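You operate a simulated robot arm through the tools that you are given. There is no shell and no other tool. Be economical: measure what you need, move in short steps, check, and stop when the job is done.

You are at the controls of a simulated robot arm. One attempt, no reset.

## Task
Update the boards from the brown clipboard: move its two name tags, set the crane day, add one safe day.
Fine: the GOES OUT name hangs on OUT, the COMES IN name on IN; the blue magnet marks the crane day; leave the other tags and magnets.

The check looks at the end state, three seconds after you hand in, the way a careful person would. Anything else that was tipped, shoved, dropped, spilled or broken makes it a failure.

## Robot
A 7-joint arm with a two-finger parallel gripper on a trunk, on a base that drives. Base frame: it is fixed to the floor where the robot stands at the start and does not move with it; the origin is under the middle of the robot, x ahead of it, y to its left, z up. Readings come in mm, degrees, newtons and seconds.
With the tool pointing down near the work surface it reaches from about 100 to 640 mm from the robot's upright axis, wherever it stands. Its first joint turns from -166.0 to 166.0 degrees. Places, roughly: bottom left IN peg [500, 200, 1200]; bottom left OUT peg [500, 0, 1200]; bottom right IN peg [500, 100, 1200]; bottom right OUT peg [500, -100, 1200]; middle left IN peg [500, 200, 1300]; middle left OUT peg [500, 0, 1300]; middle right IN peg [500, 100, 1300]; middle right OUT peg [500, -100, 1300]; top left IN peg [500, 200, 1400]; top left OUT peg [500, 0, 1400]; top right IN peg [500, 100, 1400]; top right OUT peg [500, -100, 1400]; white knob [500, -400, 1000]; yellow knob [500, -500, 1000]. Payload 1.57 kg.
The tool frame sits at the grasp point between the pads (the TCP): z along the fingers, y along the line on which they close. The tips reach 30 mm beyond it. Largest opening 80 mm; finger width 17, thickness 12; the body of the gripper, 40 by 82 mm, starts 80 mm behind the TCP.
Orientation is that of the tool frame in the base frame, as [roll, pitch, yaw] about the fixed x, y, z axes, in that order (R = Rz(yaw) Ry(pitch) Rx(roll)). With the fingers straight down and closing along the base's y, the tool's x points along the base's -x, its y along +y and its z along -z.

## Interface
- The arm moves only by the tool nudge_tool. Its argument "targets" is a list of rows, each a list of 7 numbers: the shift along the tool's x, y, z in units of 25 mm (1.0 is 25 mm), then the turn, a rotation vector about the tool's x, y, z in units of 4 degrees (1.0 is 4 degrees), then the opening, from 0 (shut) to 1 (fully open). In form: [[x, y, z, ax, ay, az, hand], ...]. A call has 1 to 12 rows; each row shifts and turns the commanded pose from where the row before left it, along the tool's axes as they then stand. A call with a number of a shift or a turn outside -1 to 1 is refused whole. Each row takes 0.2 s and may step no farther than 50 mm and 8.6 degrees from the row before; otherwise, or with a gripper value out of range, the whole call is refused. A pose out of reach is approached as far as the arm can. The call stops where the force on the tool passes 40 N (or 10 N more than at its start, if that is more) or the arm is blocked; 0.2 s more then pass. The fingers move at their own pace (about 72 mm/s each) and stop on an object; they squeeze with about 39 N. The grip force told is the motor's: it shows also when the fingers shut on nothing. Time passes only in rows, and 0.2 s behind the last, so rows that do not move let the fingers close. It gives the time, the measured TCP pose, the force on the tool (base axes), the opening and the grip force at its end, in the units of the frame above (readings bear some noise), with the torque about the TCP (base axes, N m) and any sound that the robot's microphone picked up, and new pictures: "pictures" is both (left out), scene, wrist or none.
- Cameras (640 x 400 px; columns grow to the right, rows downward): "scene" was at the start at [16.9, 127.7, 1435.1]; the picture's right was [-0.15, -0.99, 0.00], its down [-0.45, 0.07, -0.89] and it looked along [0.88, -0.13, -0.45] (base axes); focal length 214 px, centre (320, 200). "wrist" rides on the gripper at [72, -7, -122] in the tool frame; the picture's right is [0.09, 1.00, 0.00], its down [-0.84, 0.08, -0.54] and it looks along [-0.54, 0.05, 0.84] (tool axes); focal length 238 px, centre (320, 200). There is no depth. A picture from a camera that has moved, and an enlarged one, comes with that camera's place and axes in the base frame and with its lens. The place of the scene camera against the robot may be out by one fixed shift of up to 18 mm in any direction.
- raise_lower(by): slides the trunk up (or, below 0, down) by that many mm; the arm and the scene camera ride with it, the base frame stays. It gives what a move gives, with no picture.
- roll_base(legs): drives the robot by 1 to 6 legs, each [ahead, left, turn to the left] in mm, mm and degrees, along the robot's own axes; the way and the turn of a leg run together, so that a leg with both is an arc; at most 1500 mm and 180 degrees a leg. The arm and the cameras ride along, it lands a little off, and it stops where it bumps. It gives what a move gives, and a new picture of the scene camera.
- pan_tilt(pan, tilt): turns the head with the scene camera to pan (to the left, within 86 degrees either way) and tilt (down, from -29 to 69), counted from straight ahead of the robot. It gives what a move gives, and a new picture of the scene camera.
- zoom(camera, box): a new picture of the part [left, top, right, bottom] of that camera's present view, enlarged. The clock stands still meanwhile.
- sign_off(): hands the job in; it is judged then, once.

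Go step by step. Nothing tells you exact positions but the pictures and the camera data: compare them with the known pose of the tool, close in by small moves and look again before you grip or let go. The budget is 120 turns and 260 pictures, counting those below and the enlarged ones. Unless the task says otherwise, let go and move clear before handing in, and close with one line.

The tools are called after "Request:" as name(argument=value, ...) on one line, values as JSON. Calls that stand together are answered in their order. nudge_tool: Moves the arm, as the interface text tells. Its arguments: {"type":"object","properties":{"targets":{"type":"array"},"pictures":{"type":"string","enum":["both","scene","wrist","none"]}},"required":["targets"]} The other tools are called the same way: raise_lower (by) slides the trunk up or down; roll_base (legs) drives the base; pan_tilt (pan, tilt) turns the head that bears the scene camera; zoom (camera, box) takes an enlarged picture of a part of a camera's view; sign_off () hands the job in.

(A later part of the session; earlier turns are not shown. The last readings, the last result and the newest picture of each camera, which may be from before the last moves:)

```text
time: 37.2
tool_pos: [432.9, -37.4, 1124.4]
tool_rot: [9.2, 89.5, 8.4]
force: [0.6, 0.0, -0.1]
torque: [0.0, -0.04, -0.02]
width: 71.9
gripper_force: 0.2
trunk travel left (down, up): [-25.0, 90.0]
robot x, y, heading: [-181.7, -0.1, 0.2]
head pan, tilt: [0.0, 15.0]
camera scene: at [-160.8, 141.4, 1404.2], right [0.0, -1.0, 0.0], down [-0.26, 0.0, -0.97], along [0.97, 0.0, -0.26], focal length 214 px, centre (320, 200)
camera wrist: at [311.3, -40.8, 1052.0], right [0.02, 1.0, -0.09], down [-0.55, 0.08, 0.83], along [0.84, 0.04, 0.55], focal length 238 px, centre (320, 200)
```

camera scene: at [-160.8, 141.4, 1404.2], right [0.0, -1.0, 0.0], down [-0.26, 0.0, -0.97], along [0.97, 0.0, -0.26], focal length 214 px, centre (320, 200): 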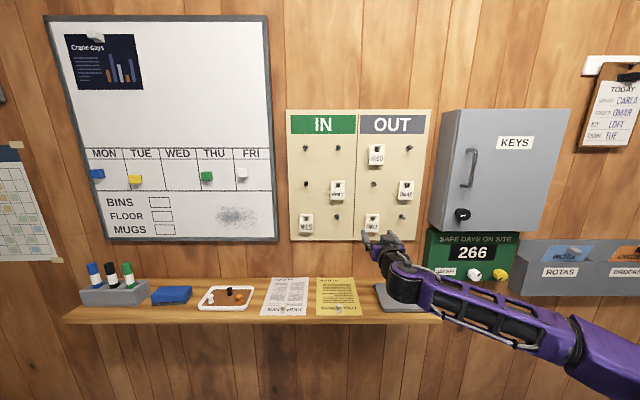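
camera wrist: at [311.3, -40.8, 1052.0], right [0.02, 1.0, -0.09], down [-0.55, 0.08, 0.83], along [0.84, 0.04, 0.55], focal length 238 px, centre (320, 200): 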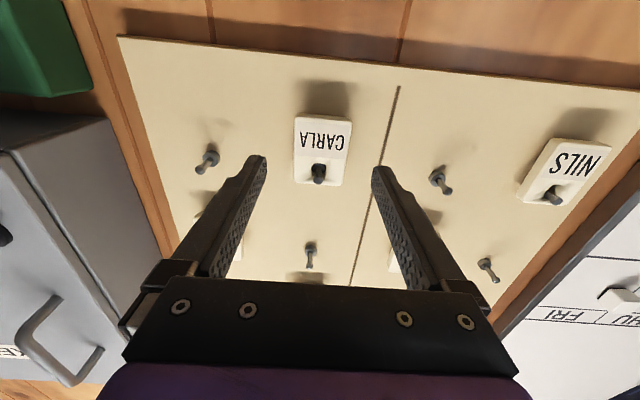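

CARLA hangs on OUT. Next OMAR; zoom the scene for the board layout.

Request:
zoom(camera="scene", box=[280, 105, 440, 245])

Request:
zoom(camera="scene", box=[420, 190, 540, 300])

```text
2.86 times, centred on (360, 175) of scene
camera zoom: at [-160.8, 141.4, 1404.2], right [0.0, -1.0, 0.0], down [-0.26, 0.0, -0.97], along [0.97, 0.0, -0.26], focal length 613 px, centre (206, 271)
```

zoom: 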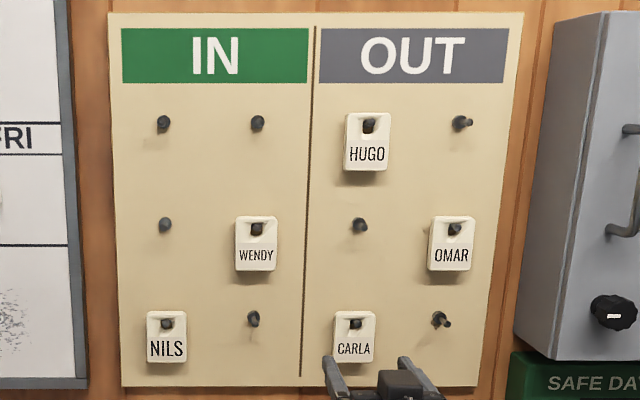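

```text
3.64 times, centred on (480, 245) of scene
camera zoom: at [-160.8, 141.4, 1404.2], right [0.0, -1.0, 0.0], down [-0.26, 0.0, -0.97], along [0.97, 0.0, -0.26], focal length 780 px, centre (-262, 36)
```

zoom: 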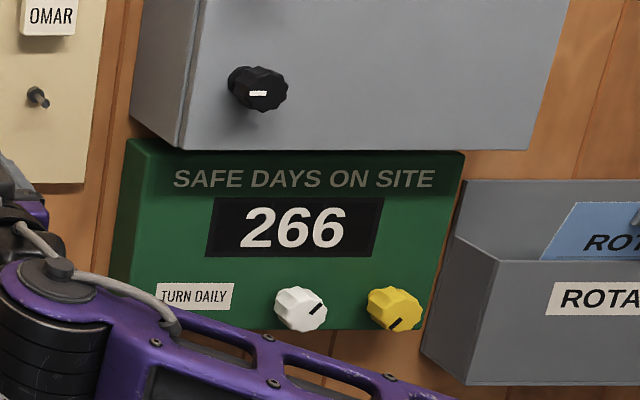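

Rows are ~113 mm apart; OMAR's peg should be near (502, −141, 1269). Raise the trunk back and move in front of it.

Request:
raise_lower(by=50)

Request:
nudge_tool(targets=[[-0.5, -0.8, -0.3, 0, 0, 0, 1], [-0.5, -0.8, 0, 0, 0, 0, 1], [-0.6, -0.9, 0, 0, 0, 0, 1], [-0.6, -0.9, 0, 0, 0, 0, 1], [-0.5, -0.8, 0, 0, 0, 0, 1], [0, 0, 0, 0, 0, 0, 1]], pictures="both")

```text
time: 38.1
tool_pos: [432.7, -37.6, 1174.7]
tool_rot: [7.3, 89.4, 6.5]
force: [0.5, -0.1, 0.6]
torque: [0.01, -0.01, -0.02]
width: 71.9
gripper_force: 0.1
trunk travel left (down, up): [-75.0, 40.0]
robot x, y, heading: [-180.1, -0.6, 0.3]
head pan, tilt: [0.0, 15.0]
```

```text
time: 39.5
tool_pos: [422.4, -142.3, 1242.8]
tool_rot: [7.1, 89.5, 6.3]
force: [-0.1, 0.1, -1.0]
torque: [-0.02, -0.02, 0.05]
width: 80.1
gripper_force: 0.2
trunk travel left (down, up): [-75.0, 40.0]
robot x, y, heading: [-180.4, -1.0, -0.0]
head pan, tilt: [0.0, 15.0]
camera scene: at [-161.0, 141.4, 1454.2], right [0.0, -1.0, 0.0], down [-0.26, 0.0, -0.97], along [0.97, 0.0, -0.26], focal length 214 px, centre (320, 200)
camera wrist: at [301.7, -145.5, 1169.4], right [0.01, 1.0, -0.09], down [-0.55, 0.08, 0.83], along [0.84, 0.04, 0.55], focal length 238 px, centre (320, 200)
```

scene: 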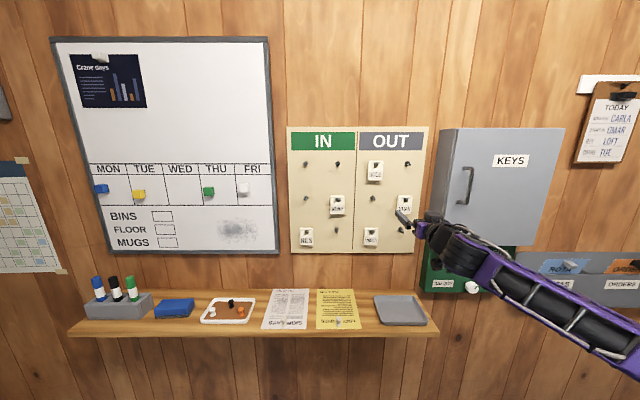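
wrist: 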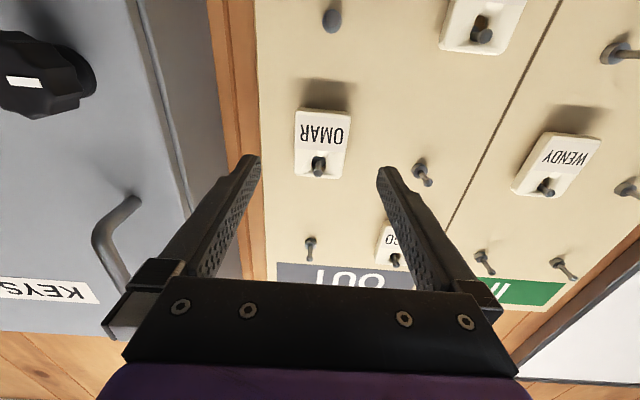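

OMAR is centred in front of the gripper. Advance 58 mm and check.

Request:
nudge_tool(targets=[[0, 0.03, 0.8, 0, 0, 0, 1], [0, 0, 0.8, 0, 0, 0, 1], [0, 0, 0.7, 0, 0, 0, 1], [0, 0, 0, 0, 0, 0, 1]], pictures="both")

```text
time: 40.5
tool_pos: [479.8, -141.7, 1241.6]
tool_rot: [7.2, 89.5, 6.3]
force: [0.1, -0.1, 0.4]
torque: [0.02, 0.01, -0.01]
width: 79.8
gripper_force: 0.0
trunk travel left (down, up): [-75.0, 40.0]
robot x, y, heading: [-179.6, 1.5, 0.1]
head pan, tilt: [0.0, 15.0]
camera scene: at [-160.9, 141.4, 1454.2], right [0.0, -1.0, 0.0], down [-0.26, 0.0, -0.97], along [0.97, 0.0, -0.26], focal length 214 px, centre (320, 200)
camera wrist: at [359.9, -145.9, 1169.7], right [0.01, 1.0, -0.09], down [-0.55, 0.08, 0.83], along [0.84, 0.04, 0.55], focal length 238 px, centre (320, 200)
```

scene: 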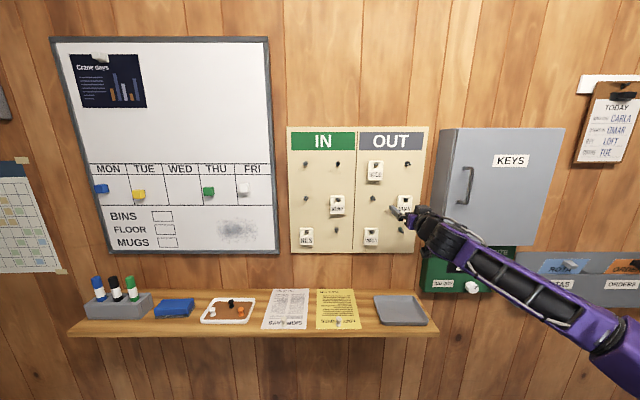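
wrist: 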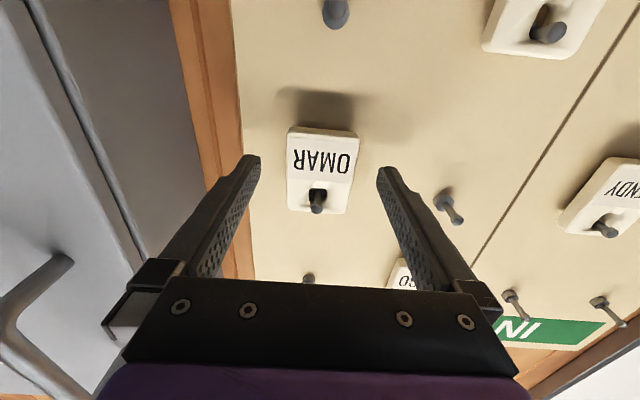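

Aligned and clear of the cabinet. Advance the last 15 mm and close.

Request:
nudge_tool(targets=[[0, 0, 0.3, 0, 0, 0, 1], [0, 0, 0.3, 0, 0, 0, 1], [0, 0, 0, 0, 0, 0, 1], [0, 0, 0, 0, 0, 0, 0], [0, 0, 0, 0, 0, 0, 0], [0, 0, 0, 0, 0, 0, 0]], pictures="none")

Request:
zoom(camera="wrist", box=[240, 100, 400, 240])

```text
time: 41.9
tool_pos: [495.7, -142.2, 1241.8]
tool_rot: [7.5, 89.5, 6.6]
force: [1.2, 0.2, 0.3]
torque: [0.02, 0.0, -0.01]
width: 46.5
gripper_force: 39.2
trunk travel left (down, up): [-75.0, 40.0]
robot x, y, heading: [-181.4, -0.5, 0.0]
head pan, tilt: [0.0, 15.0]
```

```text
2.86 times, centred on (320, 170) of wrist
camera zoom: at [374.9, -146.0, 1169.6], right [0.01, 1.0, -0.09], down [-0.55, 0.08, 0.83], along [0.84, 0.04, 0.55], focal length 681 px, centre (320, 286)
```

zoom: 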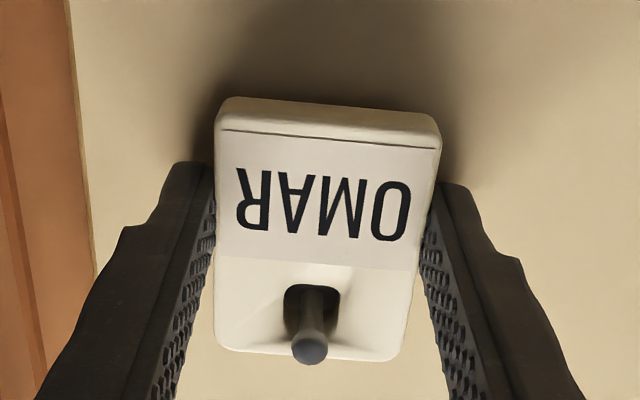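

Gripped identically. Lift and pull off.

Request:
nudge_tool(targets=[[-0.16, 0, 0, 0, 0, 0, 0], [-0.03, 0, -0.2, 0, 0, 0, 0], [-0.03, 0, -0.2, 0, 0, 0, 0], [-0.03, 0, -0.2, 0, 0, 0, 0], [0, 0, -0.4, 0, 0, 0, 0], [0, 0, -0.8, 0, 0, 0, 0], [0, 0, -1, 0, 0, 0, 0], [0, 0, 0, 0, 0, 0, 0]], pictures="wrist")

```text
time: 43.7
tool_pos: [426.0, -141.7, 1248.0]
tool_rot: [9.1, 89.5, 8.3]
force: [0.1, -0.3, 0.0]
torque: [0.02, -0.01, 0.03]
width: 46.5
gripper_force: 38.9
trunk travel left (down, up): [-75.0, 40.0]
robot x, y, heading: [-182.5, -1.0, 0.1]
head pan, tilt: [0.0, 15.0]
camera wrist: at [304.5, -145.3, 1176.3], right [0.01, 1.0, -0.09], down [-0.55, 0.08, 0.83], along [0.84, 0.04, 0.55], focal length 238 px, centre (320, 200)
```

wrist: 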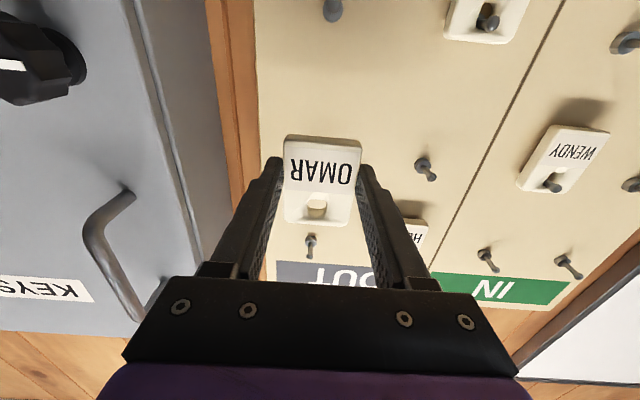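

OMAR is off. The freed top-left IN peg has a known seat pose (495, 188.5, 1354); go there and reverse the path.

Request:
nudge_tool(targets=[[-0.4, 1, 0, 0, 0, 0, 0], [-0.4, 1, 0, 0, 0, 0, 0], [-0.4, 1, 0, 0, 0, 0, 0], [-0.4, 1, 0, 0, 0, 0, 0], [-0.4, 1, 0, 0, 0, 0, 0], [-0.4, 1, 0, 0, 0, 0, 0], [-0.4, 1, 0, 0, 0, 0, 0], [-0.4, 1, 0, 0, 0, 0, 0], [-0.4, 1, 0, 0, 0, 0, 0], [-0.4, 1, 0, 0, 0, 0, 0], [-0.4, 1, 0, 0, 0, 0, 0], [0, 1, 0, 0, 0, 0, 0]], pictures="none")

Request:
nudge_tool(targets=[[0, 0.6, 0, 0, 0, 0, 0], [0, 0.55, 0, 0, 0, 0, 0], [0, 0, 0, 0, 0, 0, 0]], pictures="both")

```text
time: 46.3
tool_pos: [428.6, 160.1, 1358.0]
tool_rot: [9.1, 89.5, 8.3]
force: [-0.6, 0.3, -0.5]
torque: [0.01, 0.01, 0.04]
width: 46.2
gripper_force: 39.5
trunk travel left (down, up): [-75.0, 40.0]
robot x, y, heading: [-178.3, 0.4, -0.2]
head pan, tilt: [0.0, 15.0]
```

```text
time: 47.1
tool_pos: [430.2, 187.5, 1358.7]
tool_rot: [7.8, 89.5, 7.0]
force: [-0.2, 0.8, 0.1]
torque: [0.01, 0.01, 0.01]
width: 46.8
gripper_force: 39.2
trunk travel left (down, up): [-75.0, 40.0]
robot x, y, heading: [-181.4, -4.8, 0.0]
head pan, tilt: [0.0, 15.0]
camera scene: at [-161.0, 141.5, 1454.1], right [0.0, -1.0, 0.0], down [-0.26, 0.0, -0.97], along [0.97, 0.0, -0.26], focal length 214 px, centre (320, 200)
camera wrist: at [308.2, 184.5, 1286.0], right [0.01, 1.0, -0.09], down [-0.55, 0.08, 0.83], along [0.84, 0.04, 0.55], focal length 238 px, centre (320, 200)
```

scene: 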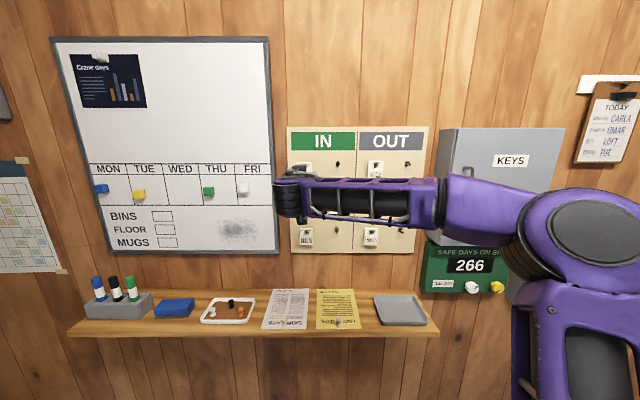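
wrist: 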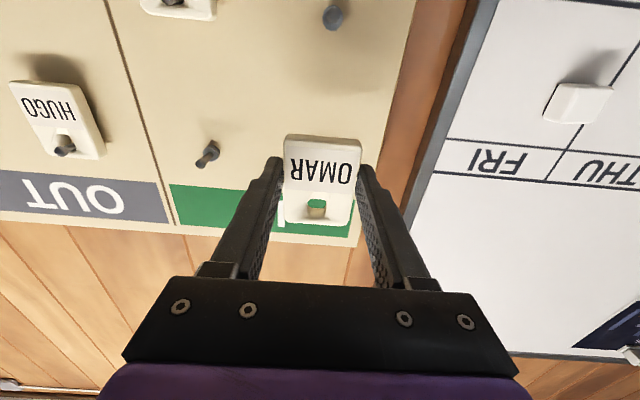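

Position matches the removal path. Advance and look through the hole.

Request:
nudge_tool(targets=[[-0.04, 0.02, 0.8, 0, 0, 0, 0], [0, 0, 0.8, 0, 0, 0, 0], [0, 0, 0, 0, 0, 0, 0]], pictures="none")

Request:
zoom(camera="wrist", box=[240, 100, 400, 240])

```text
time: 47.9
tool_pos: [468.8, 186.2, 1360.9]
tool_rot: [9.2, 89.4, 8.3]
force: [0.0, -0.4, 0.6]
torque: [0.0, -0.02, 0.0]
width: 46.6
gripper_force: 39.6
trunk travel left (down, up): [-75.0, 40.0]
robot x, y, heading: [-178.3, 1.3, 0.2]
head pan, tilt: [0.0, 15.0]
```

```text
2.86 times, centred on (320, 170) of wrist
camera zoom: at [348.0, 183.6, 1288.1], right [0.01, 1.0, -0.09], down [-0.55, 0.08, 0.83], along [0.84, 0.04, 0.55], focal length 681 px, centre (320, 286)
```

zoom: 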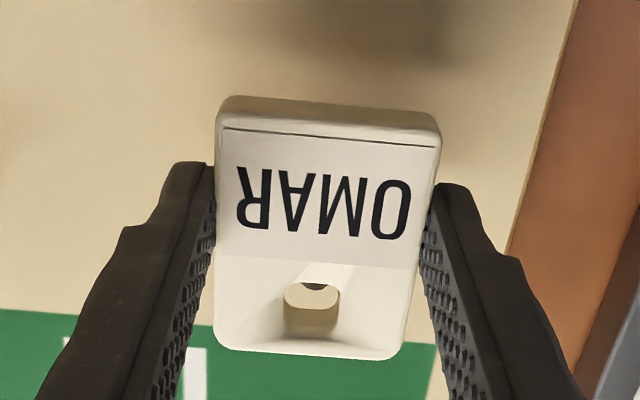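

Peg peeks at the hole's lower edge, slightly to the left. Correct 2 mm down, 1 mm left, and advance.

Request:
nudge_tool(targets=[[0.1, 0.05, 0, 0, 0, 0, 0], [0, 0, 0.25, 0, 0, 0, 0], [0, 0, 0, 0, 0, 0, 0]], pictures="none")

Request:
zoom(camera="wrist", box=[240, 100, 400, 240])

```text
time: 48.7
tool_pos: [476.6, 188.6, 1358.8]
tool_rot: [5.6, 89.4, 4.9]
force: [-1.4, 0.4, 0.4]
torque: [0.0, -0.07, 0.0]
width: 46.5
gripper_force: 39.2
trunk travel left (down, up): [-75.0, 40.0]
robot x, y, heading: [-180.9, -1.3, 0.2]
head pan, tilt: [0.0, 15.0]
```

```text
2.86 times, centred on (320, 170) of wrist
camera zoom: at [353.8, 184.7, 1285.7], right [0.01, 1.0, -0.09], down [-0.55, 0.08, 0.83], along [0.84, 0.04, 0.55], focal length 681 px, centre (320, 286)
```

zoom: 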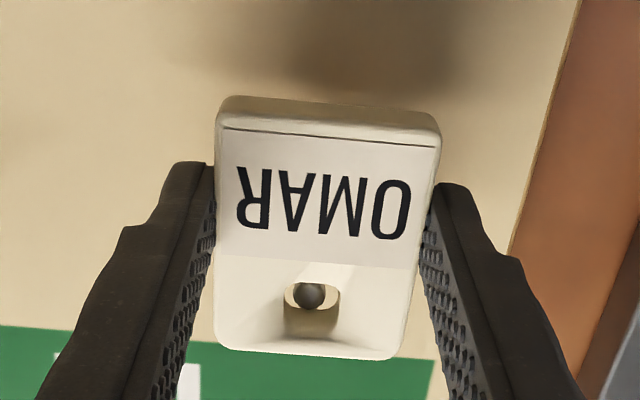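

Peg is centred in the hole. Slide on and lower to rest.

Request:
nudge_tool(targets=[[0, 0, 0.25, 0, 0, 0, 0], [0, 0, 0.25, 0, 0, 0, 0], [0, 0, 0.24, 0, 0, 0, 0], [0.08, 0, 0, 0, 0, 0, 0], [0, 0, 0, 0, 0, 0, 0]], pictures="none")

Request:
zoom(camera="wrist", box=[240, 100, 400, 240])

```text
time: 49.9
tool_pos: [493.8, 188.5, 1357.2]
tool_rot: [8.0, 89.4, 7.2]
force: [1.2, 0.0, 4.2]
torque: [0.0, -0.06, 0.0]
width: 46.8
gripper_force: 39.2
trunk travel left (down, up): [-75.0, 40.0]
robot x, y, heading: [-184.1, -0.7, 0.2]
head pan, tilt: [0.0, 15.0]
```

```text
2.86 times, centred on (320, 170) of wrist
camera zoom: at [372.3, 184.3, 1284.4], right [0.02, 1.0, -0.09], down [-0.55, 0.08, 0.83], along [0.84, 0.04, 0.55], focal length 681 px, centre (320, 286)
```

zoom: 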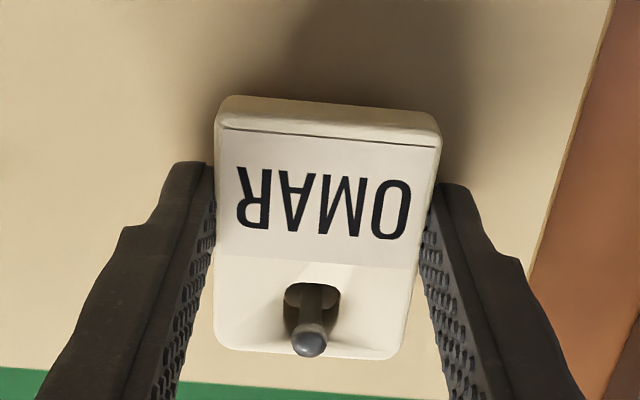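

Resting with ~4 N. Release and back away.

Request:
nudge_tool(targets=[[0.02, 0, 0.05, 0, 0, 0, 0], [0, 0, 0, 0, 0, 0, 0.7], [0, 0, 0, 0, 0, 0, 0.9], [0, 0, 0, 0, 0, 0, 0.9], [0, 0, -0.5, 0, 0, 0, 0.9], [0, 0, -1, 0, 0, 0, 0.9], [0, 0, -1, 0, 0, 0, 0.9], [0, 0, -0.5, 0, 0, 0, 0.9]], pictures="wrist")

Request:
zoom(camera="scene", box=[60, 140, 280, 250])

```text
time: 51.7
tool_pos: [419.4, 188.8, 1355.7]
tool_rot: [5.8, 89.4, 4.9]
force: [1.0, 0.4, -0.7]
torque: [-0.01, 0.01, 0.03]
width: 72.3
gripper_force: 0.0
trunk travel left (down, up): [-75.0, 40.0]
robot x, y, heading: [-179.9, -2.8, 0.0]
head pan, tilt: [0.0, 15.0]
camera wrist: at [298.3, 185.4, 1282.7], right [0.02, 1.0, -0.09], down [-0.55, 0.08, 0.83], along [0.84, 0.04, 0.55], focal length 238 px, centre (320, 200)
```

wrist: 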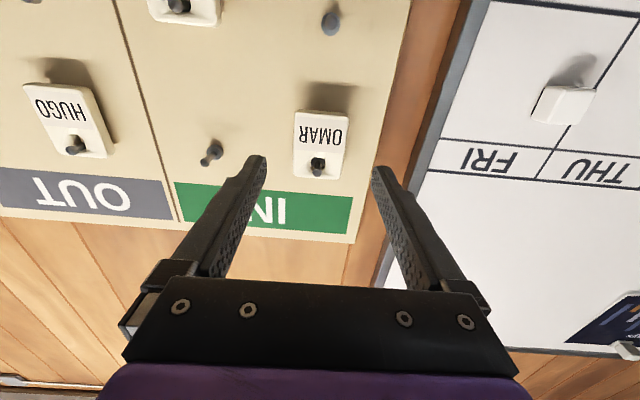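

```text
2.91 times, centred on (170, 195) of scene
camera zoom: at [-161.0, 141.4, 1454.1], right [0.0, -1.0, 0.0], down [-0.26, 0.0, -0.97], along [0.97, 0.0, -0.26], focal length 624 px, centre (756, 214)
```

zoom: 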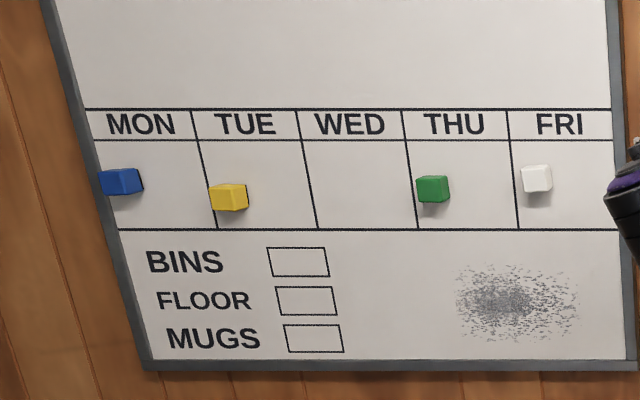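

OMAR is on IN. Next the blue magnet: at about (505, 829, 1311); the TUE cell spans y≈642–757, with yellow at its left. I'll roll the gripper 90° so it closes vertically (clear of yellow) and then drive left.

Request:
nudge_tool(targets=[[0, 0, -0.4, 0, 0, -1, 1], [0, 0, 0, 0, 0, -1, 1], [0, 0, 0, 0, 0, -1, 1], [0, 0, 0, 0, 0, -1, 1], [0, 0, 0, 0, 0, -1, 1], [0, 0, 0, 0, 0, -1, 1], [0, 0, 0, 0, 0, -1, 1], [0, 0, 0, 0, 0, -1, 1], [0, 0, 0, 0, 0, -1, 1], [0, 0, 0, 0, 0, -1, 1], [0, 0, 0, 0, 0, -1, 1], [0, 0, 0, 0, 0, -1, 1]], pictures="none")

Request:
nudge_tool(targets=[[0, 0, 0, 0, 0, -1, 1], [0, 0, 0, 0, 0, -1, 1], [0, 0, 0, 0, 0, -1, 1], [0, 0, 0, 0, 0, -1, 1], [0, 0, 0, 0, 0, -1, 1], [0, 0, 0, 0, 0, -1, 1], [0, 0, 0, 0, 0, -1, 1], [0, 0, 0, 0, 0, -1, 1], [0, 0, 0, 0, 0, -1, 1], [0, 0, 0, 0, 0, -1, 1], [0, 0, 0, 0, 0, -0.3, 1], [0, 0, 0, 0, 0, 0, 1]], pictures="both")

```text
time: 54.3
tool_pos: [409.5, 189.6, 1354.4]
tool_rot: [-89.4, 41.9, -90.4]
force: [0.9, -0.6, 0.2]
torque: [-0.04, -0.01, 0.01]
width: 79.9
gripper_force: 0.0
trunk travel left (down, up): [-75.0, 40.0]
robot x, y, heading: [-180.1, -2.1, 0.1]
head pan, tilt: [0.0, 15.0]
```

```text
time: 56.9
tool_pos: [409.3, 189.6, 1355.5]
tool_rot: [-89.5, 0.8, -90.8]
force: [-0.2, 0.4, -0.2]
torque: [0.01, 0.0, -0.02]
width: 79.8
gripper_force: 0.1
trunk travel left (down, up): [-75.0, 40.0]
robot x, y, heading: [-181.9, -0.5, -0.1]
head pan, tilt: [0.0, 15.0]
camera scene: at [-161.0, 141.4, 1454.2], right [0.0, -1.0, 0.0], down [-0.26, 0.0, -0.97], along [0.97, 0.0, -0.26], focal length 214 px, centre (320, 200)
camera wrist: at [287.0, 120.4, 1359.5], right [0.01, -0.08, -1.0], down [-0.53, 0.85, -0.07], along [0.85, 0.53, -0.03], focal length 238 px, centre (320, 200)
```

scene: 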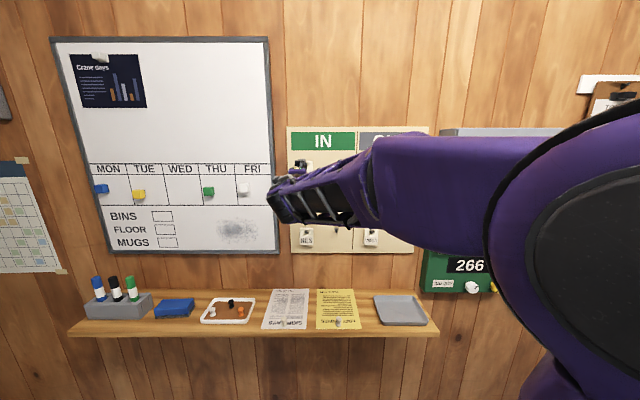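
wrist: 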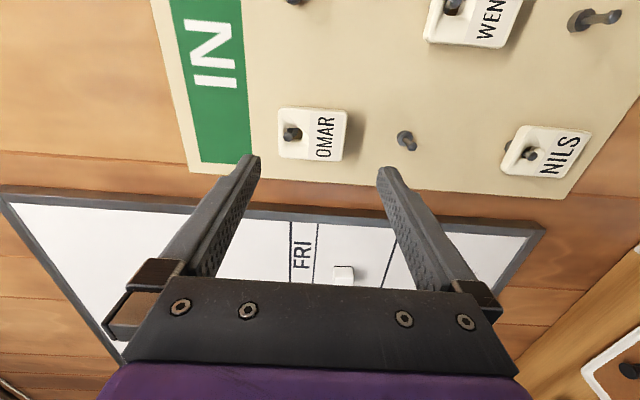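

Rotation done. Drive left 640 mm in this pose (tips 60+ mm off the board).

Request:
roll_base(legs=[[0, 640, 0]])

Request:
nudge_tool(targets=[[0, 0, 0, 0, 0, 0, 1]], pictures="wrist")

```text
time: 63.5
tool_pos: [410.5, 822.3, 1354.4]
tool_rot: [-89.6, 0.9, -91.0]
force: [0.2, 0.8, -0.3]
torque: [0.0, 0.01, 0.0]
width: 79.7
gripper_force: 0.0
trunk travel left (down, up): [-75.0, 40.0]
robot x, y, heading: [-181.6, 634.3, -0.0]
head pan, tilt: [0.0, 15.0]
camera scene: at [-160.1, 776.7, 1454.2], right [0.0, -1.0, 0.0], down [-0.26, 0.0, -0.97], along [0.97, 0.0, -0.26], focal length 214 px, centre (320, 200)
```

scene: 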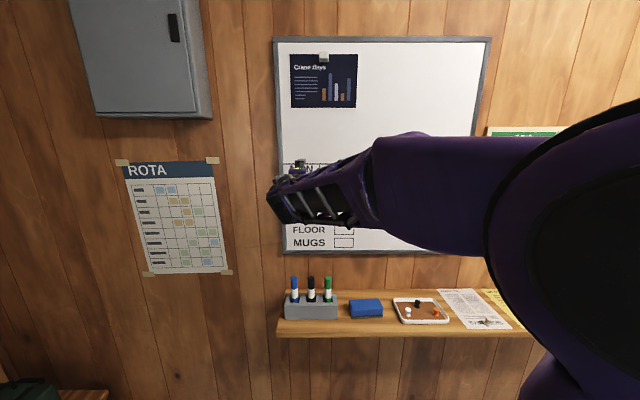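

```text
time: 63.9
tool_pos: [410.6, 823.2, 1355.3]
tool_rot: [-89.6, 0.9, -91.0]
force: [-0.6, -0.3, 0.1]
torque: [-0.03, -0.02, -0.01]
width: 80.0
gripper_force: 0.0
trunk travel left (down, up): [-75.0, 40.0]
robot x, y, heading: [-179.7, 630.8, -0.0]
head pan, tilt: [0.0, 15.0]
camera wrist: at [287.9, 754.1, 1359.6], right [0.01, -0.08, -1.0], down [-0.53, 0.85, -0.07], along [0.85, 0.53, -0.03], focal length 238 px, centre (320, 200)
```

wrist: 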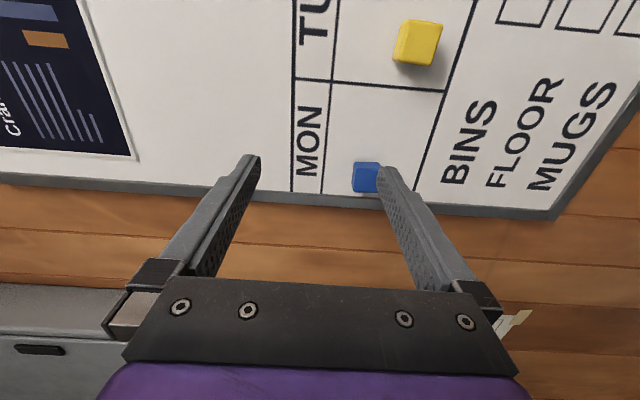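

Blue magnet in view. Move down ~50 mm, left ~30 mm, slightly forward, and re-measure.

Request:
nudge_tool(targets=[[-0.5, 0.7, 0, 0, 0, 0, 1], [-0.5, 0.7, 0, 0, 0, 0, 1], [-0.3, 0.65, 0.6, 0, 0, 0, 1], [0, 0, 0, 0, 0, 0, 1]], pictures="both")

```text
time: 64.9
tool_pos: [428.1, 854.7, 1306.0]
tool_rot: [-89.4, 0.9, -91.1]
force: [0.6, 0.1, -0.1]
torque: [0.02, 0.01, -0.02]
width: 80.1
gripper_force: 0.1
trunk travel left (down, up): [-75.0, 40.0]
robot x, y, heading: [-181.8, 637.7, -0.0]
head pan, tilt: [0.0, 15.0]
camera scene: at [-160.0, 776.7, 1454.1], right [0.0, -1.0, 0.0], down [-0.26, 0.0, -0.97], along [0.97, 0.0, -0.26], focal length 214 px, centre (320, 200)
camera wrist: at [304.5, 786.8, 1308.6], right [0.01, -0.08, -1.0], down [-0.53, 0.85, -0.07], along [0.85, 0.53, -0.03], focal length 238 px, centre (320, 200)
```

scene: 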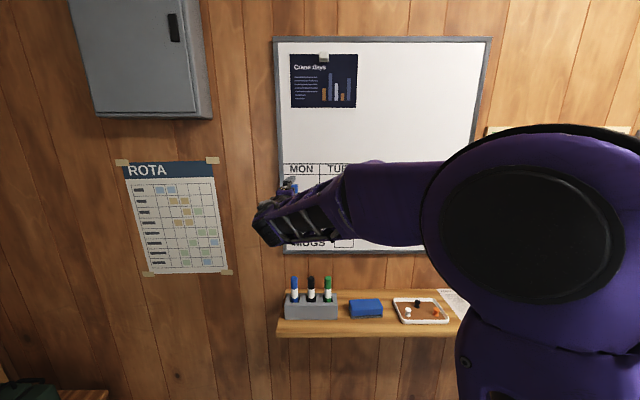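
wrist: 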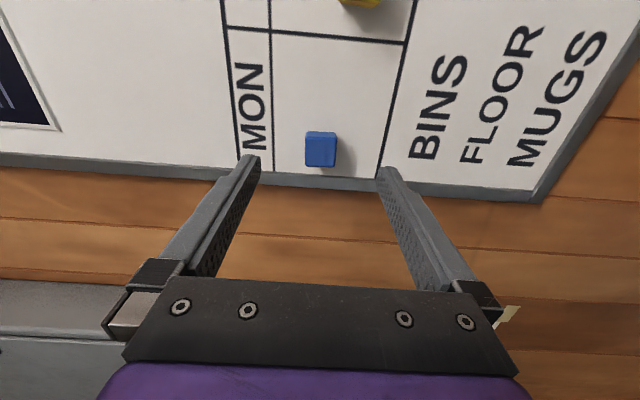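

Blue triangulates to about (511, 860, 1305). Shift left 5 mm and advance to x≈478.

Request:
nudge_tool(targets=[[-0.2, 0.02, 0.8, 0, 0, 0, 1], [0, 0, 0.8, 0, 0, 0, 1], [0, 0, 0.4, 0, 0, 0, 1], [0, 0, 0, 0, 0, 0, 1]], pictures="wrist")

```text
time: 65.9
tool_pos: [478.6, 860.4, 1304.4]
tool_rot: [-89.5, 0.9, -91.0]
force: [-0.1, 0.1, 0.3]
torque: [0.02, 0.03, -0.04]
width: 80.1
gripper_force: 0.1
trunk travel left (down, up): [-75.0, 40.0]
robot x, y, heading: [-179.0, 637.3, -0.1]
head pan, tilt: [0.0, 15.0]
camera wrist: at [354.9, 791.3, 1309.0], right [0.01, -0.08, -1.0], down [-0.53, 0.85, -0.07], along [0.85, 0.53, -0.03], focal length 238 px, centre (320, 200)
```

wrist: 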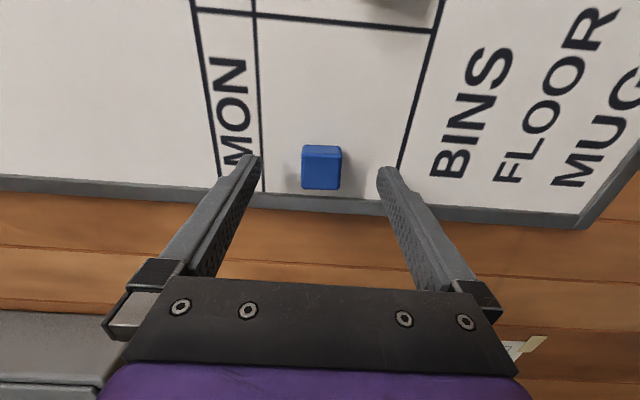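

Fingers straddle it nearly. Advance 10 mm in small steps and zoom.

Request:
nudge_tool(targets=[[0, 0, 0.2, 0, 0, 0, 1], [0, 0, 0.2, 0, 0, 0, 1], [0, 0, 0, 0, 0, 0, 1]], pictures="none")

Request:
zoom(camera="wrist", box=[220, 100, 420, 240])

```text
time: 66.7
tool_pos: [487.1, 860.1, 1304.2]
tool_rot: [-89.4, 0.9, -91.1]
force: [0.0, -0.4, 0.3]
torque: [0.02, 0.01, -0.01]
width: 79.8
gripper_force: 0.2
trunk travel left (down, up): [-75.0, 40.0]
robot x, y, heading: [-183.5, 631.8, 0.2]
head pan, tilt: [0.0, 15.0]
```

```text
2.86 times, centred on (320, 170) of wrist
camera zoom: at [364.7, 791.0, 1309.3], right [0.01, -0.08, -1.0], down [-0.53, 0.85, -0.07], along [0.85, 0.53, -0.03], focal length 681 px, centre (320, 286)
```

zoom: 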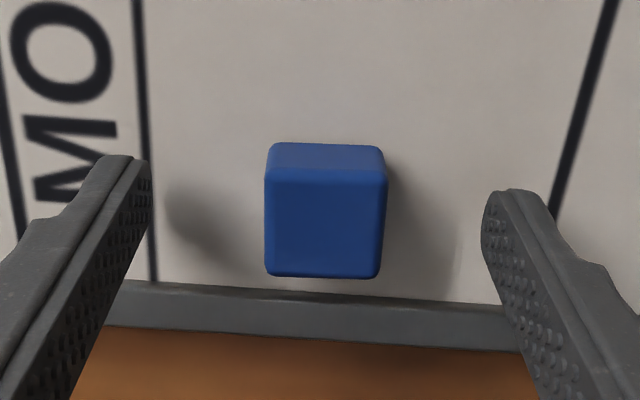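

The magnet is between the pads (~15 mm overlap). Centre by 2 mm and close.

Request:
nudge_tool(targets=[[0, 0.07, 0.08, 0, 0, 0, 1], [0, 0, 0, 0, 0, 0, 0], [0, 0, 0, 0, 0, 0, 0], [0, 0, 0, 0, 0, 0, 0]], pictures="none")

Request:
zoom(camera="wrist", box=[220, 100, 420, 240])

```text
time: 67.7
tool_pos: [488.7, 859.6, 1302.8]
tool_rot: [-89.4, 0.9, -91.0]
force: [1.0, 0.3, 2.0]
torque: [-0.05, -0.04, 0.03]
width: 26.3
gripper_force: 34.9
trunk travel left (down, up): [-75.0, 40.0]
robot x, y, heading: [-182.3, 635.0, 0.1]
head pan, tilt: [0.0, 15.0]
```

```text
2.86 times, centred on (320, 170) of wrist
camera zoom: at [366.2, 790.9, 1307.8], right [0.01, -0.08, -1.0], down [-0.53, 0.85, -0.07], along [0.85, 0.53, -0.03], focal length 681 px, centre (320, 286)
```

zoom: 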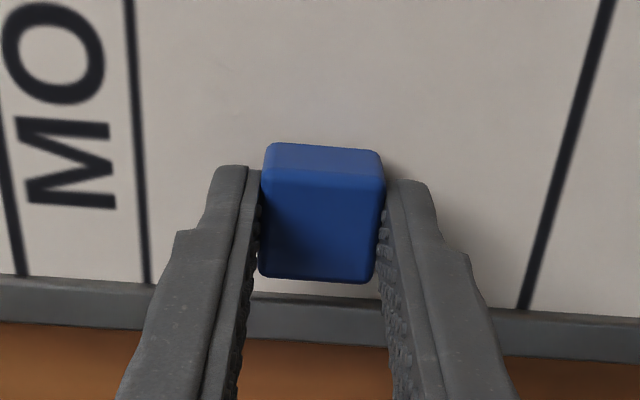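

Gripped at 26 mm. Pull straight back.

Request:
nudge_tool(targets=[[0, 0, -0.15, 0, 0, 0, 0], [0, 0, -0.3, 0, 0, 0, 0], [0, 0, -0.6, 0, 0, 0, 0], [0, 0, -0.6, 0, 0, 0, 0], [0, 0, 0, 0, 0, 0, 0]], pictures="wrist")

```text
time: 68.9
tool_pos: [447.4, 859.4, 1302.2]
tool_rot: [-89.4, 0.9, -90.9]
force: [-0.1, -0.1, 0.4]
torque: [0.0, -0.01, -0.02]
width: 26.5
gripper_force: 37.4
trunk travel left (down, up): [-75.0, 40.0]
robot x, y, heading: [-183.8, 632.9, -0.2]
head pan, tilt: [0.0, 15.0]
camera wrist: at [324.6, 791.7, 1306.9], right [0.01, -0.08, -1.0], down [-0.53, 0.85, -0.07], along [0.85, 0.53, -0.03], focal length 238 px, centre (320, 200)
```

wrist: 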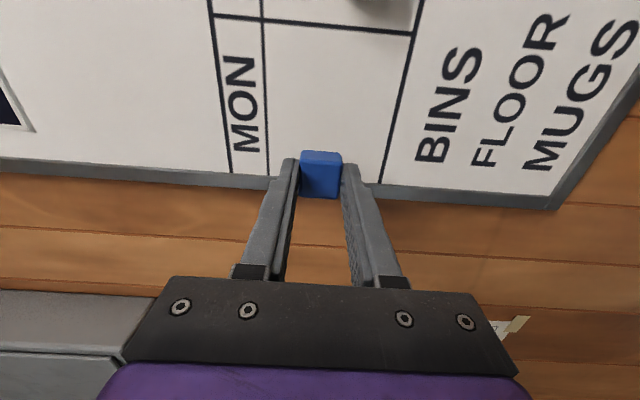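

Off the board. TUE's free space is y≈660–728, so target y≈693, z≈1300. Back off a bit more, traverse, and look.

Request:
nudge_tool(targets=[[0, 0, -0.6, 0, 0, 0, 0], [0.95, 0, 0, 0, 0, 0, 0], [0.95, 0, 0, 0, 0, 0, 0], [0.95, 0, 0, 0, 0, 0, 0], [0.95, 0, 0, 0, 0, 0, 0], [0.95, 0.08, 0, 0, 0, 0, 0], [0.95, 0, 0, 0, 0, 0, 0], [0.95, 0, 0, 0, 0, 0, 0], [0, 0, 0, 0, 0, 0, 0]], pictures="both")

```text
time: 70.9
tool_pos: [430.6, 692.4, 1297.7]
tool_rot: [-89.5, 0.9, -91.0]
force: [-0.5, 0.2, 0.6]
torque: [0.01, 0.02, -0.04]
width: 26.4
gripper_force: 37.4
trunk travel left (down, up): [-75.0, 40.0]
robot x, y, heading: [-180.0, 631.4, 0.0]
head pan, tilt: [0.0, 15.0]
camera scene: at [-160.1, 776.6, 1454.2], right [0.0, -1.0, 0.0], down [-0.26, 0.0, -0.97], along [0.97, 0.0, -0.26], focal length 214 px, centre (320, 200)
camera wrist: at [306.9, 625.2, 1302.5], right [0.01, -0.08, -1.0], down [-0.53, 0.85, -0.07], along [0.85, 0.53, -0.03], focal length 238 px, centre (320, 200)
```

scene: 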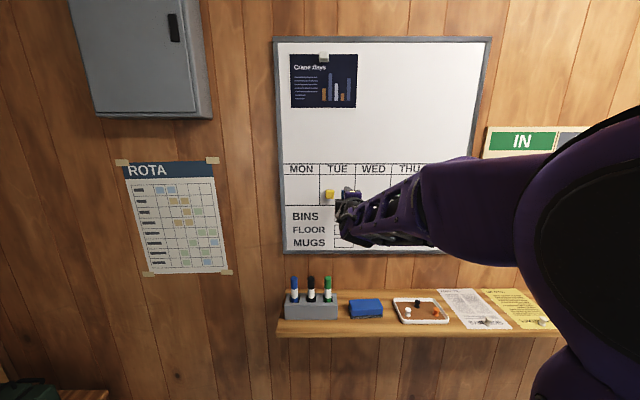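
wrist: 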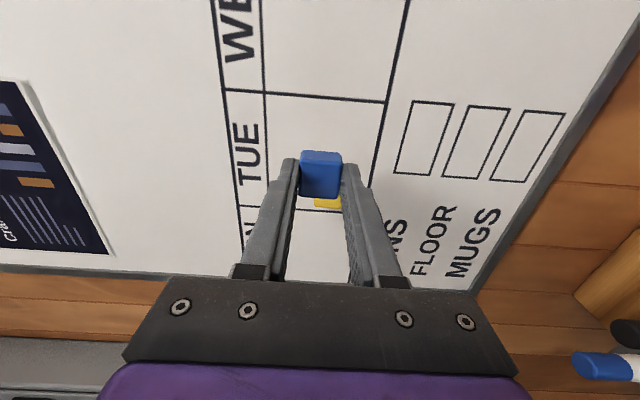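

WED/TUE line at y≈657 and yellow's right edge ≈724, so blue at y≈692 clears both. Advance 42 mm and check.

Request:
nudge_tool(targets=[[0, -0.05, 0.6, 0, 0, 0, 0], [0, 0, 0.6, 0, 0, 0, 0], [0, 0, 0.5, 0, 0, 0, 0], [0, 0, 0, 0, 0, 0, 0]], pictures="wrist")

```text
time: 71.9
tool_pos: [472.5, 692.2, 1299.4]
tool_rot: [-89.5, 0.8, -91.0]
force: [-0.2, 0.5, -0.6]
torque: [0.01, 0.03, 0.02]
width: 26.4
gripper_force: 37.3
trunk travel left (down, up): [-75.0, 40.0]
robot x, y, heading: [-182.1, 635.2, 0.2]
head pan, tilt: [0.0, 15.0]
camera wrist: at [349.1, 624.7, 1304.0], right [0.01, -0.08, -1.0], down [-0.53, 0.85, -0.07], along [0.85, 0.53, -0.03], focal length 238 px, centre (320, 200)
```

wrist: 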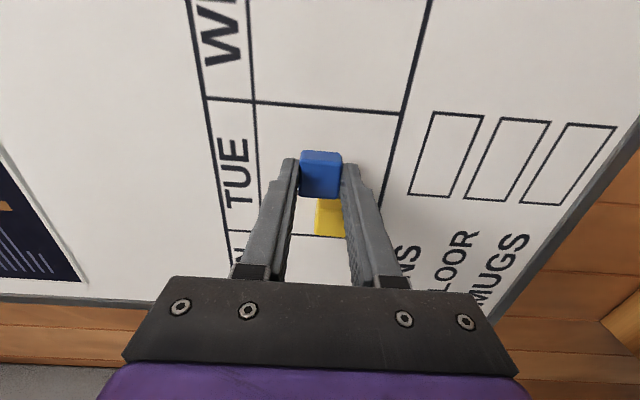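

Clear of yellow and inside the cell. Press on gently until contact.

Request:
nudge_tool(targets=[[0, 0, 0.25, 0, 0, 0, 0], [0, 0, 0.2, 0, 0, 0, 0], [0, 0, 0.16, 0, 0, 0, 0], [0, 0, 0, 0, 0, 0, 0]], pictures="wrist")

```text
time: 72.9
tool_pos: [488.1, 692.9, 1299.0]
tool_rot: [-89.5, 0.8, -91.0]
force: [0.5, -0.1, -0.4]
torque: [-0.01, -0.01, 0.0]
width: 26.6
gripper_force: 37.5
trunk travel left (down, up): [-75.0, 40.0]
robot x, y, heading: [-182.0, 637.7, -0.0]
head pan, tilt: [0.0, 15.0]
camera wrist: at [364.4, 624.3, 1304.0], right [0.01, -0.08, -1.0], down [-0.53, 0.85, -0.07], along [0.85, 0.53, -0.03], focal length 238 px, centre (320, 200)
```

wrist: 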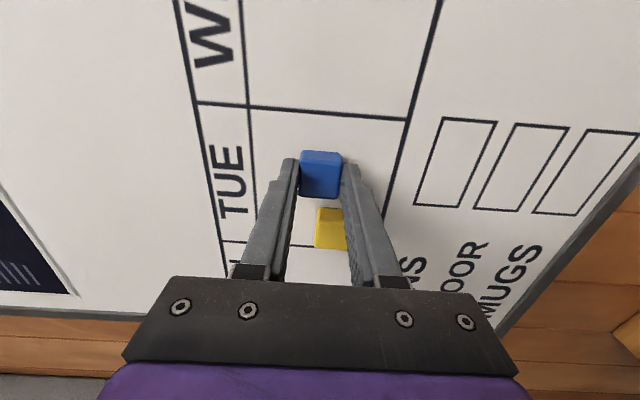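

No contact force yet; go 1 mm at a time a bit more.

Request:
nudge_tool(targets=[[0, 0, 0.06, 0, 0, 0, 0], [0, 0, 0.06, 0, 0, 0, 0], [0, 0, 0, 0, 0, 0, 0]], pictures="none")

Request:
zoom(camera="wrist", box=[220, 90, 420, 230])

```text
time: 73.7
tool_pos: [489.4, 693.9, 1298.8]
tool_rot: [-89.5, 1.0, -90.9]
force: [-3.7, 0.3, -1.4]
torque: [-0.02, -0.02, 0.0]
width: 26.2
gripper_force: 37.8
trunk travel left (down, up): [-75.0, 40.0]
robot x, y, heading: [-181.3, 638.0, 0.2]
head pan, tilt: [0.0, 15.0]
```

```text
2.86 times, centred on (320, 160) of wrist
camera zoom: at [366.9, 624.6, 1303.8], right [0.01, -0.08, -1.0], down [-0.53, 0.85, -0.07], along [0.85, 0.53, -0.03], focal length 681 px, centre (320, 314)
```

zoom: 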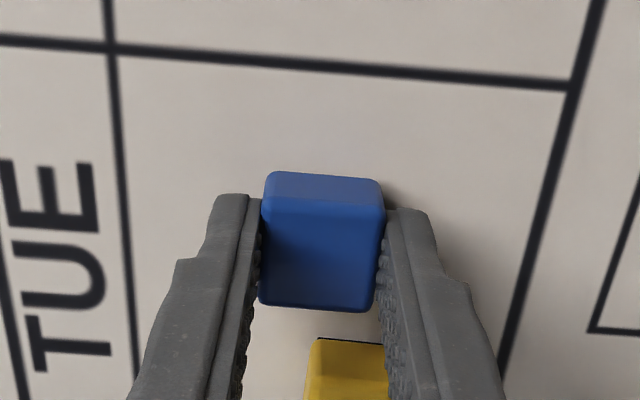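

Contact (−3.7 N). Release and back away.

Request:
nudge_tool(targets=[[0, 0, 0, 0, 0, 0, 0.5], [0, 0, 0, 0, 0, 0, 0.7], [0, 0, -0.3, 0, 0, 0, 0.8], [0, 0, -0.8, 0, 0, 0, 0.8], [0, 0, -1, 0, 0, 0, 0.8], [0, 0, -1, 0, 0, 0, 0.8]], pictures="wrist")

Request:
zoom(camera="scene", box=[270, 150, 390, 225])

```text
time: 75.1
tool_pos: [415.1, 693.5, 1296.8]
tool_rot: [-89.7, 0.9, -91.0]
force: [0.2, 0.3, 0.0]
torque: [0.03, 0.0, 0.02]
width: 64.4
gripper_force: 0.1
trunk travel left (down, up): [-75.0, 40.0]
robot x, y, heading: [-179.0, 633.7, -0.2]
head pan, tilt: [0.0, 15.0]
camera wrist: at [291.3, 625.2, 1302.1], right [0.0, -0.08, -1.0], down [-0.53, 0.85, -0.07], along [0.85, 0.53, -0.04], focal length 238 px, centre (320, 200)
```

wrist: 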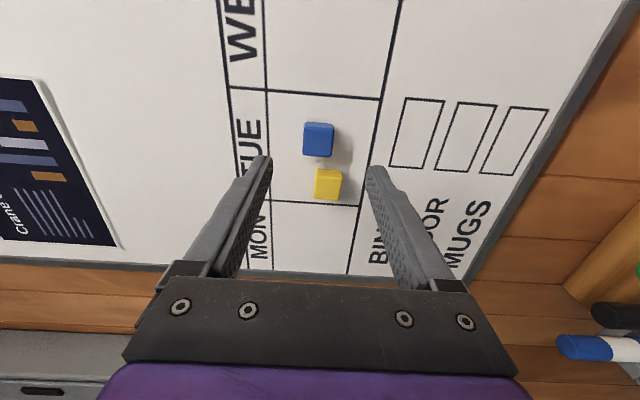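

```text
5.33 times, centred on (330, 188) of scene
camera zoom: at [-159.7, 774.9, 1454.5], right [-0.02, -1.0, 0.0], down [-0.26, 0.01, -0.97], along [0.97, -0.02, -0.26], focal length 1144 px, centre (267, 267)
```

zoom: 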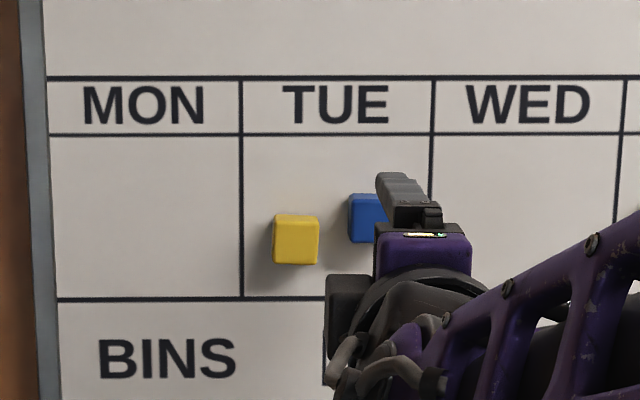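

Blue marks TUE. Next the white knob at about (500, −400, 955). The key cabinet is in the way of the arm when driving right, so first I look around behind for room to back off.

Request:
pan_tilt(pan=-86, tilt=35)

Request:
pan_tilt(pan=86, tilt=35)

```text
time: 76.7
tool_pos: [414.1, 693.7, 1298.6]
tool_rot: [-89.6, 0.9, -91.1]
force: [-0.3, 0.1, 0.0]
torque: [0.01, 0.0, 0.0]
width: 64.0
gripper_force: 0.0
trunk travel left (down, up): [-75.0, 40.0]
robot x, y, heading: [-176.6, 637.4, -0.4]
head pan, tilt: [-85.9, 35.0]
camera scene: at [-241.9, 689.2, 1423.3], right [-0.99, -0.13, 0.0], down [-0.07, 0.56, -0.83], along [0.11, -0.82, -0.56], focal length 214 px, centre (320, 200)
```

scene: 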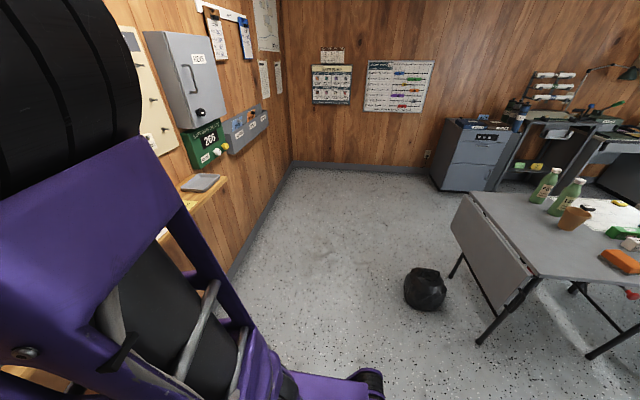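

```text
time: 79.3
tool_pos: [414.8, 694.0, 1295.0]
tool_rot: [-89.9, 0.9, -91.1]
force: [-0.2, -0.3, -1.0]
torque: [0.02, -0.04, -0.01]
width: 64.3
gripper_force: 0.1
trunk travel left (down, up): [-75.0, 40.0]
robot x, y, heading: [-180.3, 636.0, -0.2]
head pan, tilt: [85.9, 35.0]
camera scene: at [-165.2, 767.2, 1424.5], right [-0.11, -0.99, 0.0], down [-0.55, 0.06, -0.83], along [0.83, -0.09, -0.55], focal length 214 px, centre (320, 200)
```

scene: 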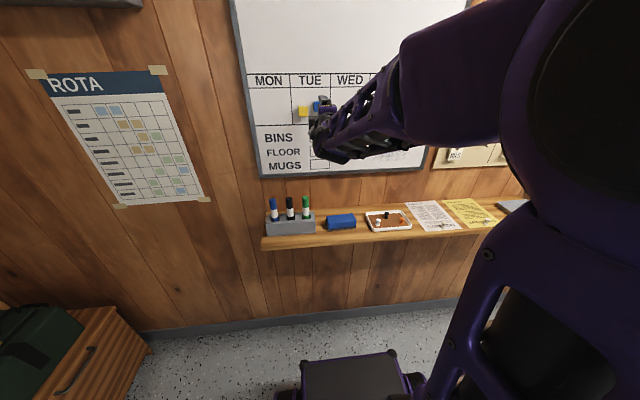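

Behind the robot there's a rubbish bag at about (−810, −220), leaving room for a 100 mm back-off. Retract the arm a little too, then drive back and right.

Request:
pan_tilt(pan=-10, tilt=30)

Request:
roll_base(legs=[[-100, 0, 0], [0, -960, 0]])

```text
time: 81.0
tool_pos: [413.2, 695.4, 1300.1]
tool_rot: [-89.4, 0.9, -90.9]
force: [0.1, 0.3, -0.6]
torque: [0.0, 0.02, -0.03]
width: 64.0
gripper_force: 0.0
trunk travel left (down, up): [-75.0, 40.0]
robot x, y, heading: [-183.9, 635.5, 0.0]
head pan, tilt: [-10.0, 30.0]
camera scene: at [-164.5, 761.0, 1429.9], right [-0.18, -0.98, 0.0], down [-0.49, 0.09, -0.87], along [0.85, -0.15, -0.5], focal length 214 px, centre (320, 200)
```

scene: 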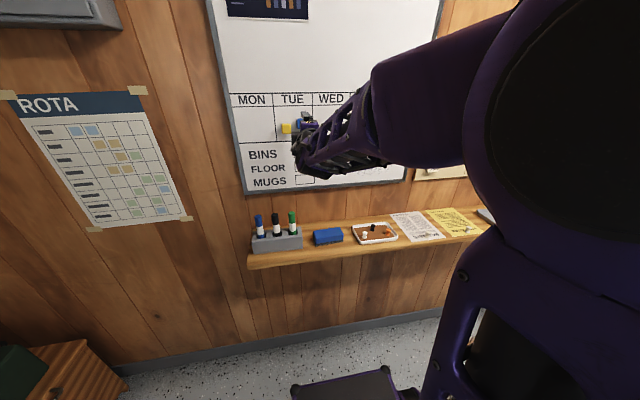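

```text
time: 91.3
tool_pos: [315.1, -258.4, 1299.2]
tool_rot: [-89.5, 0.9, -90.6]
force: [-0.2, -0.2, -0.1]
torque: [0.0, -0.02, -0.01]
width: 64.0
gripper_force: 0.1
trunk travel left (down, up): [-75.0, 40.0]
robot x, y, heading: [-280.5, -320.1, 0.3]
head pan, tilt: [-10.0, 30.0]
camera scene: at [-264.4, -195.2, 1429.9], right [-0.17, -0.99, 0.0], down [-0.49, 0.09, -0.87], along [0.85, -0.15, -0.5], focal length 214 px, centre (320, 200)
```

scene: 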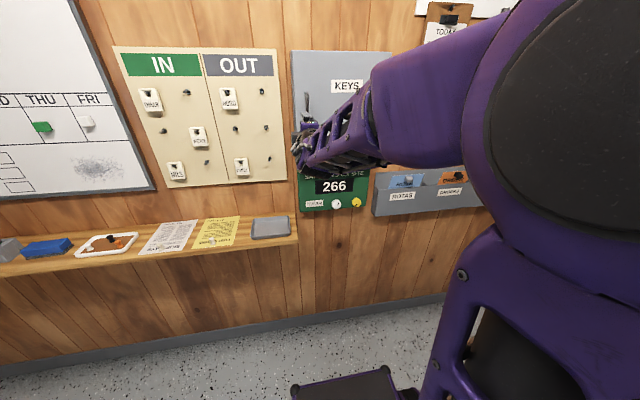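

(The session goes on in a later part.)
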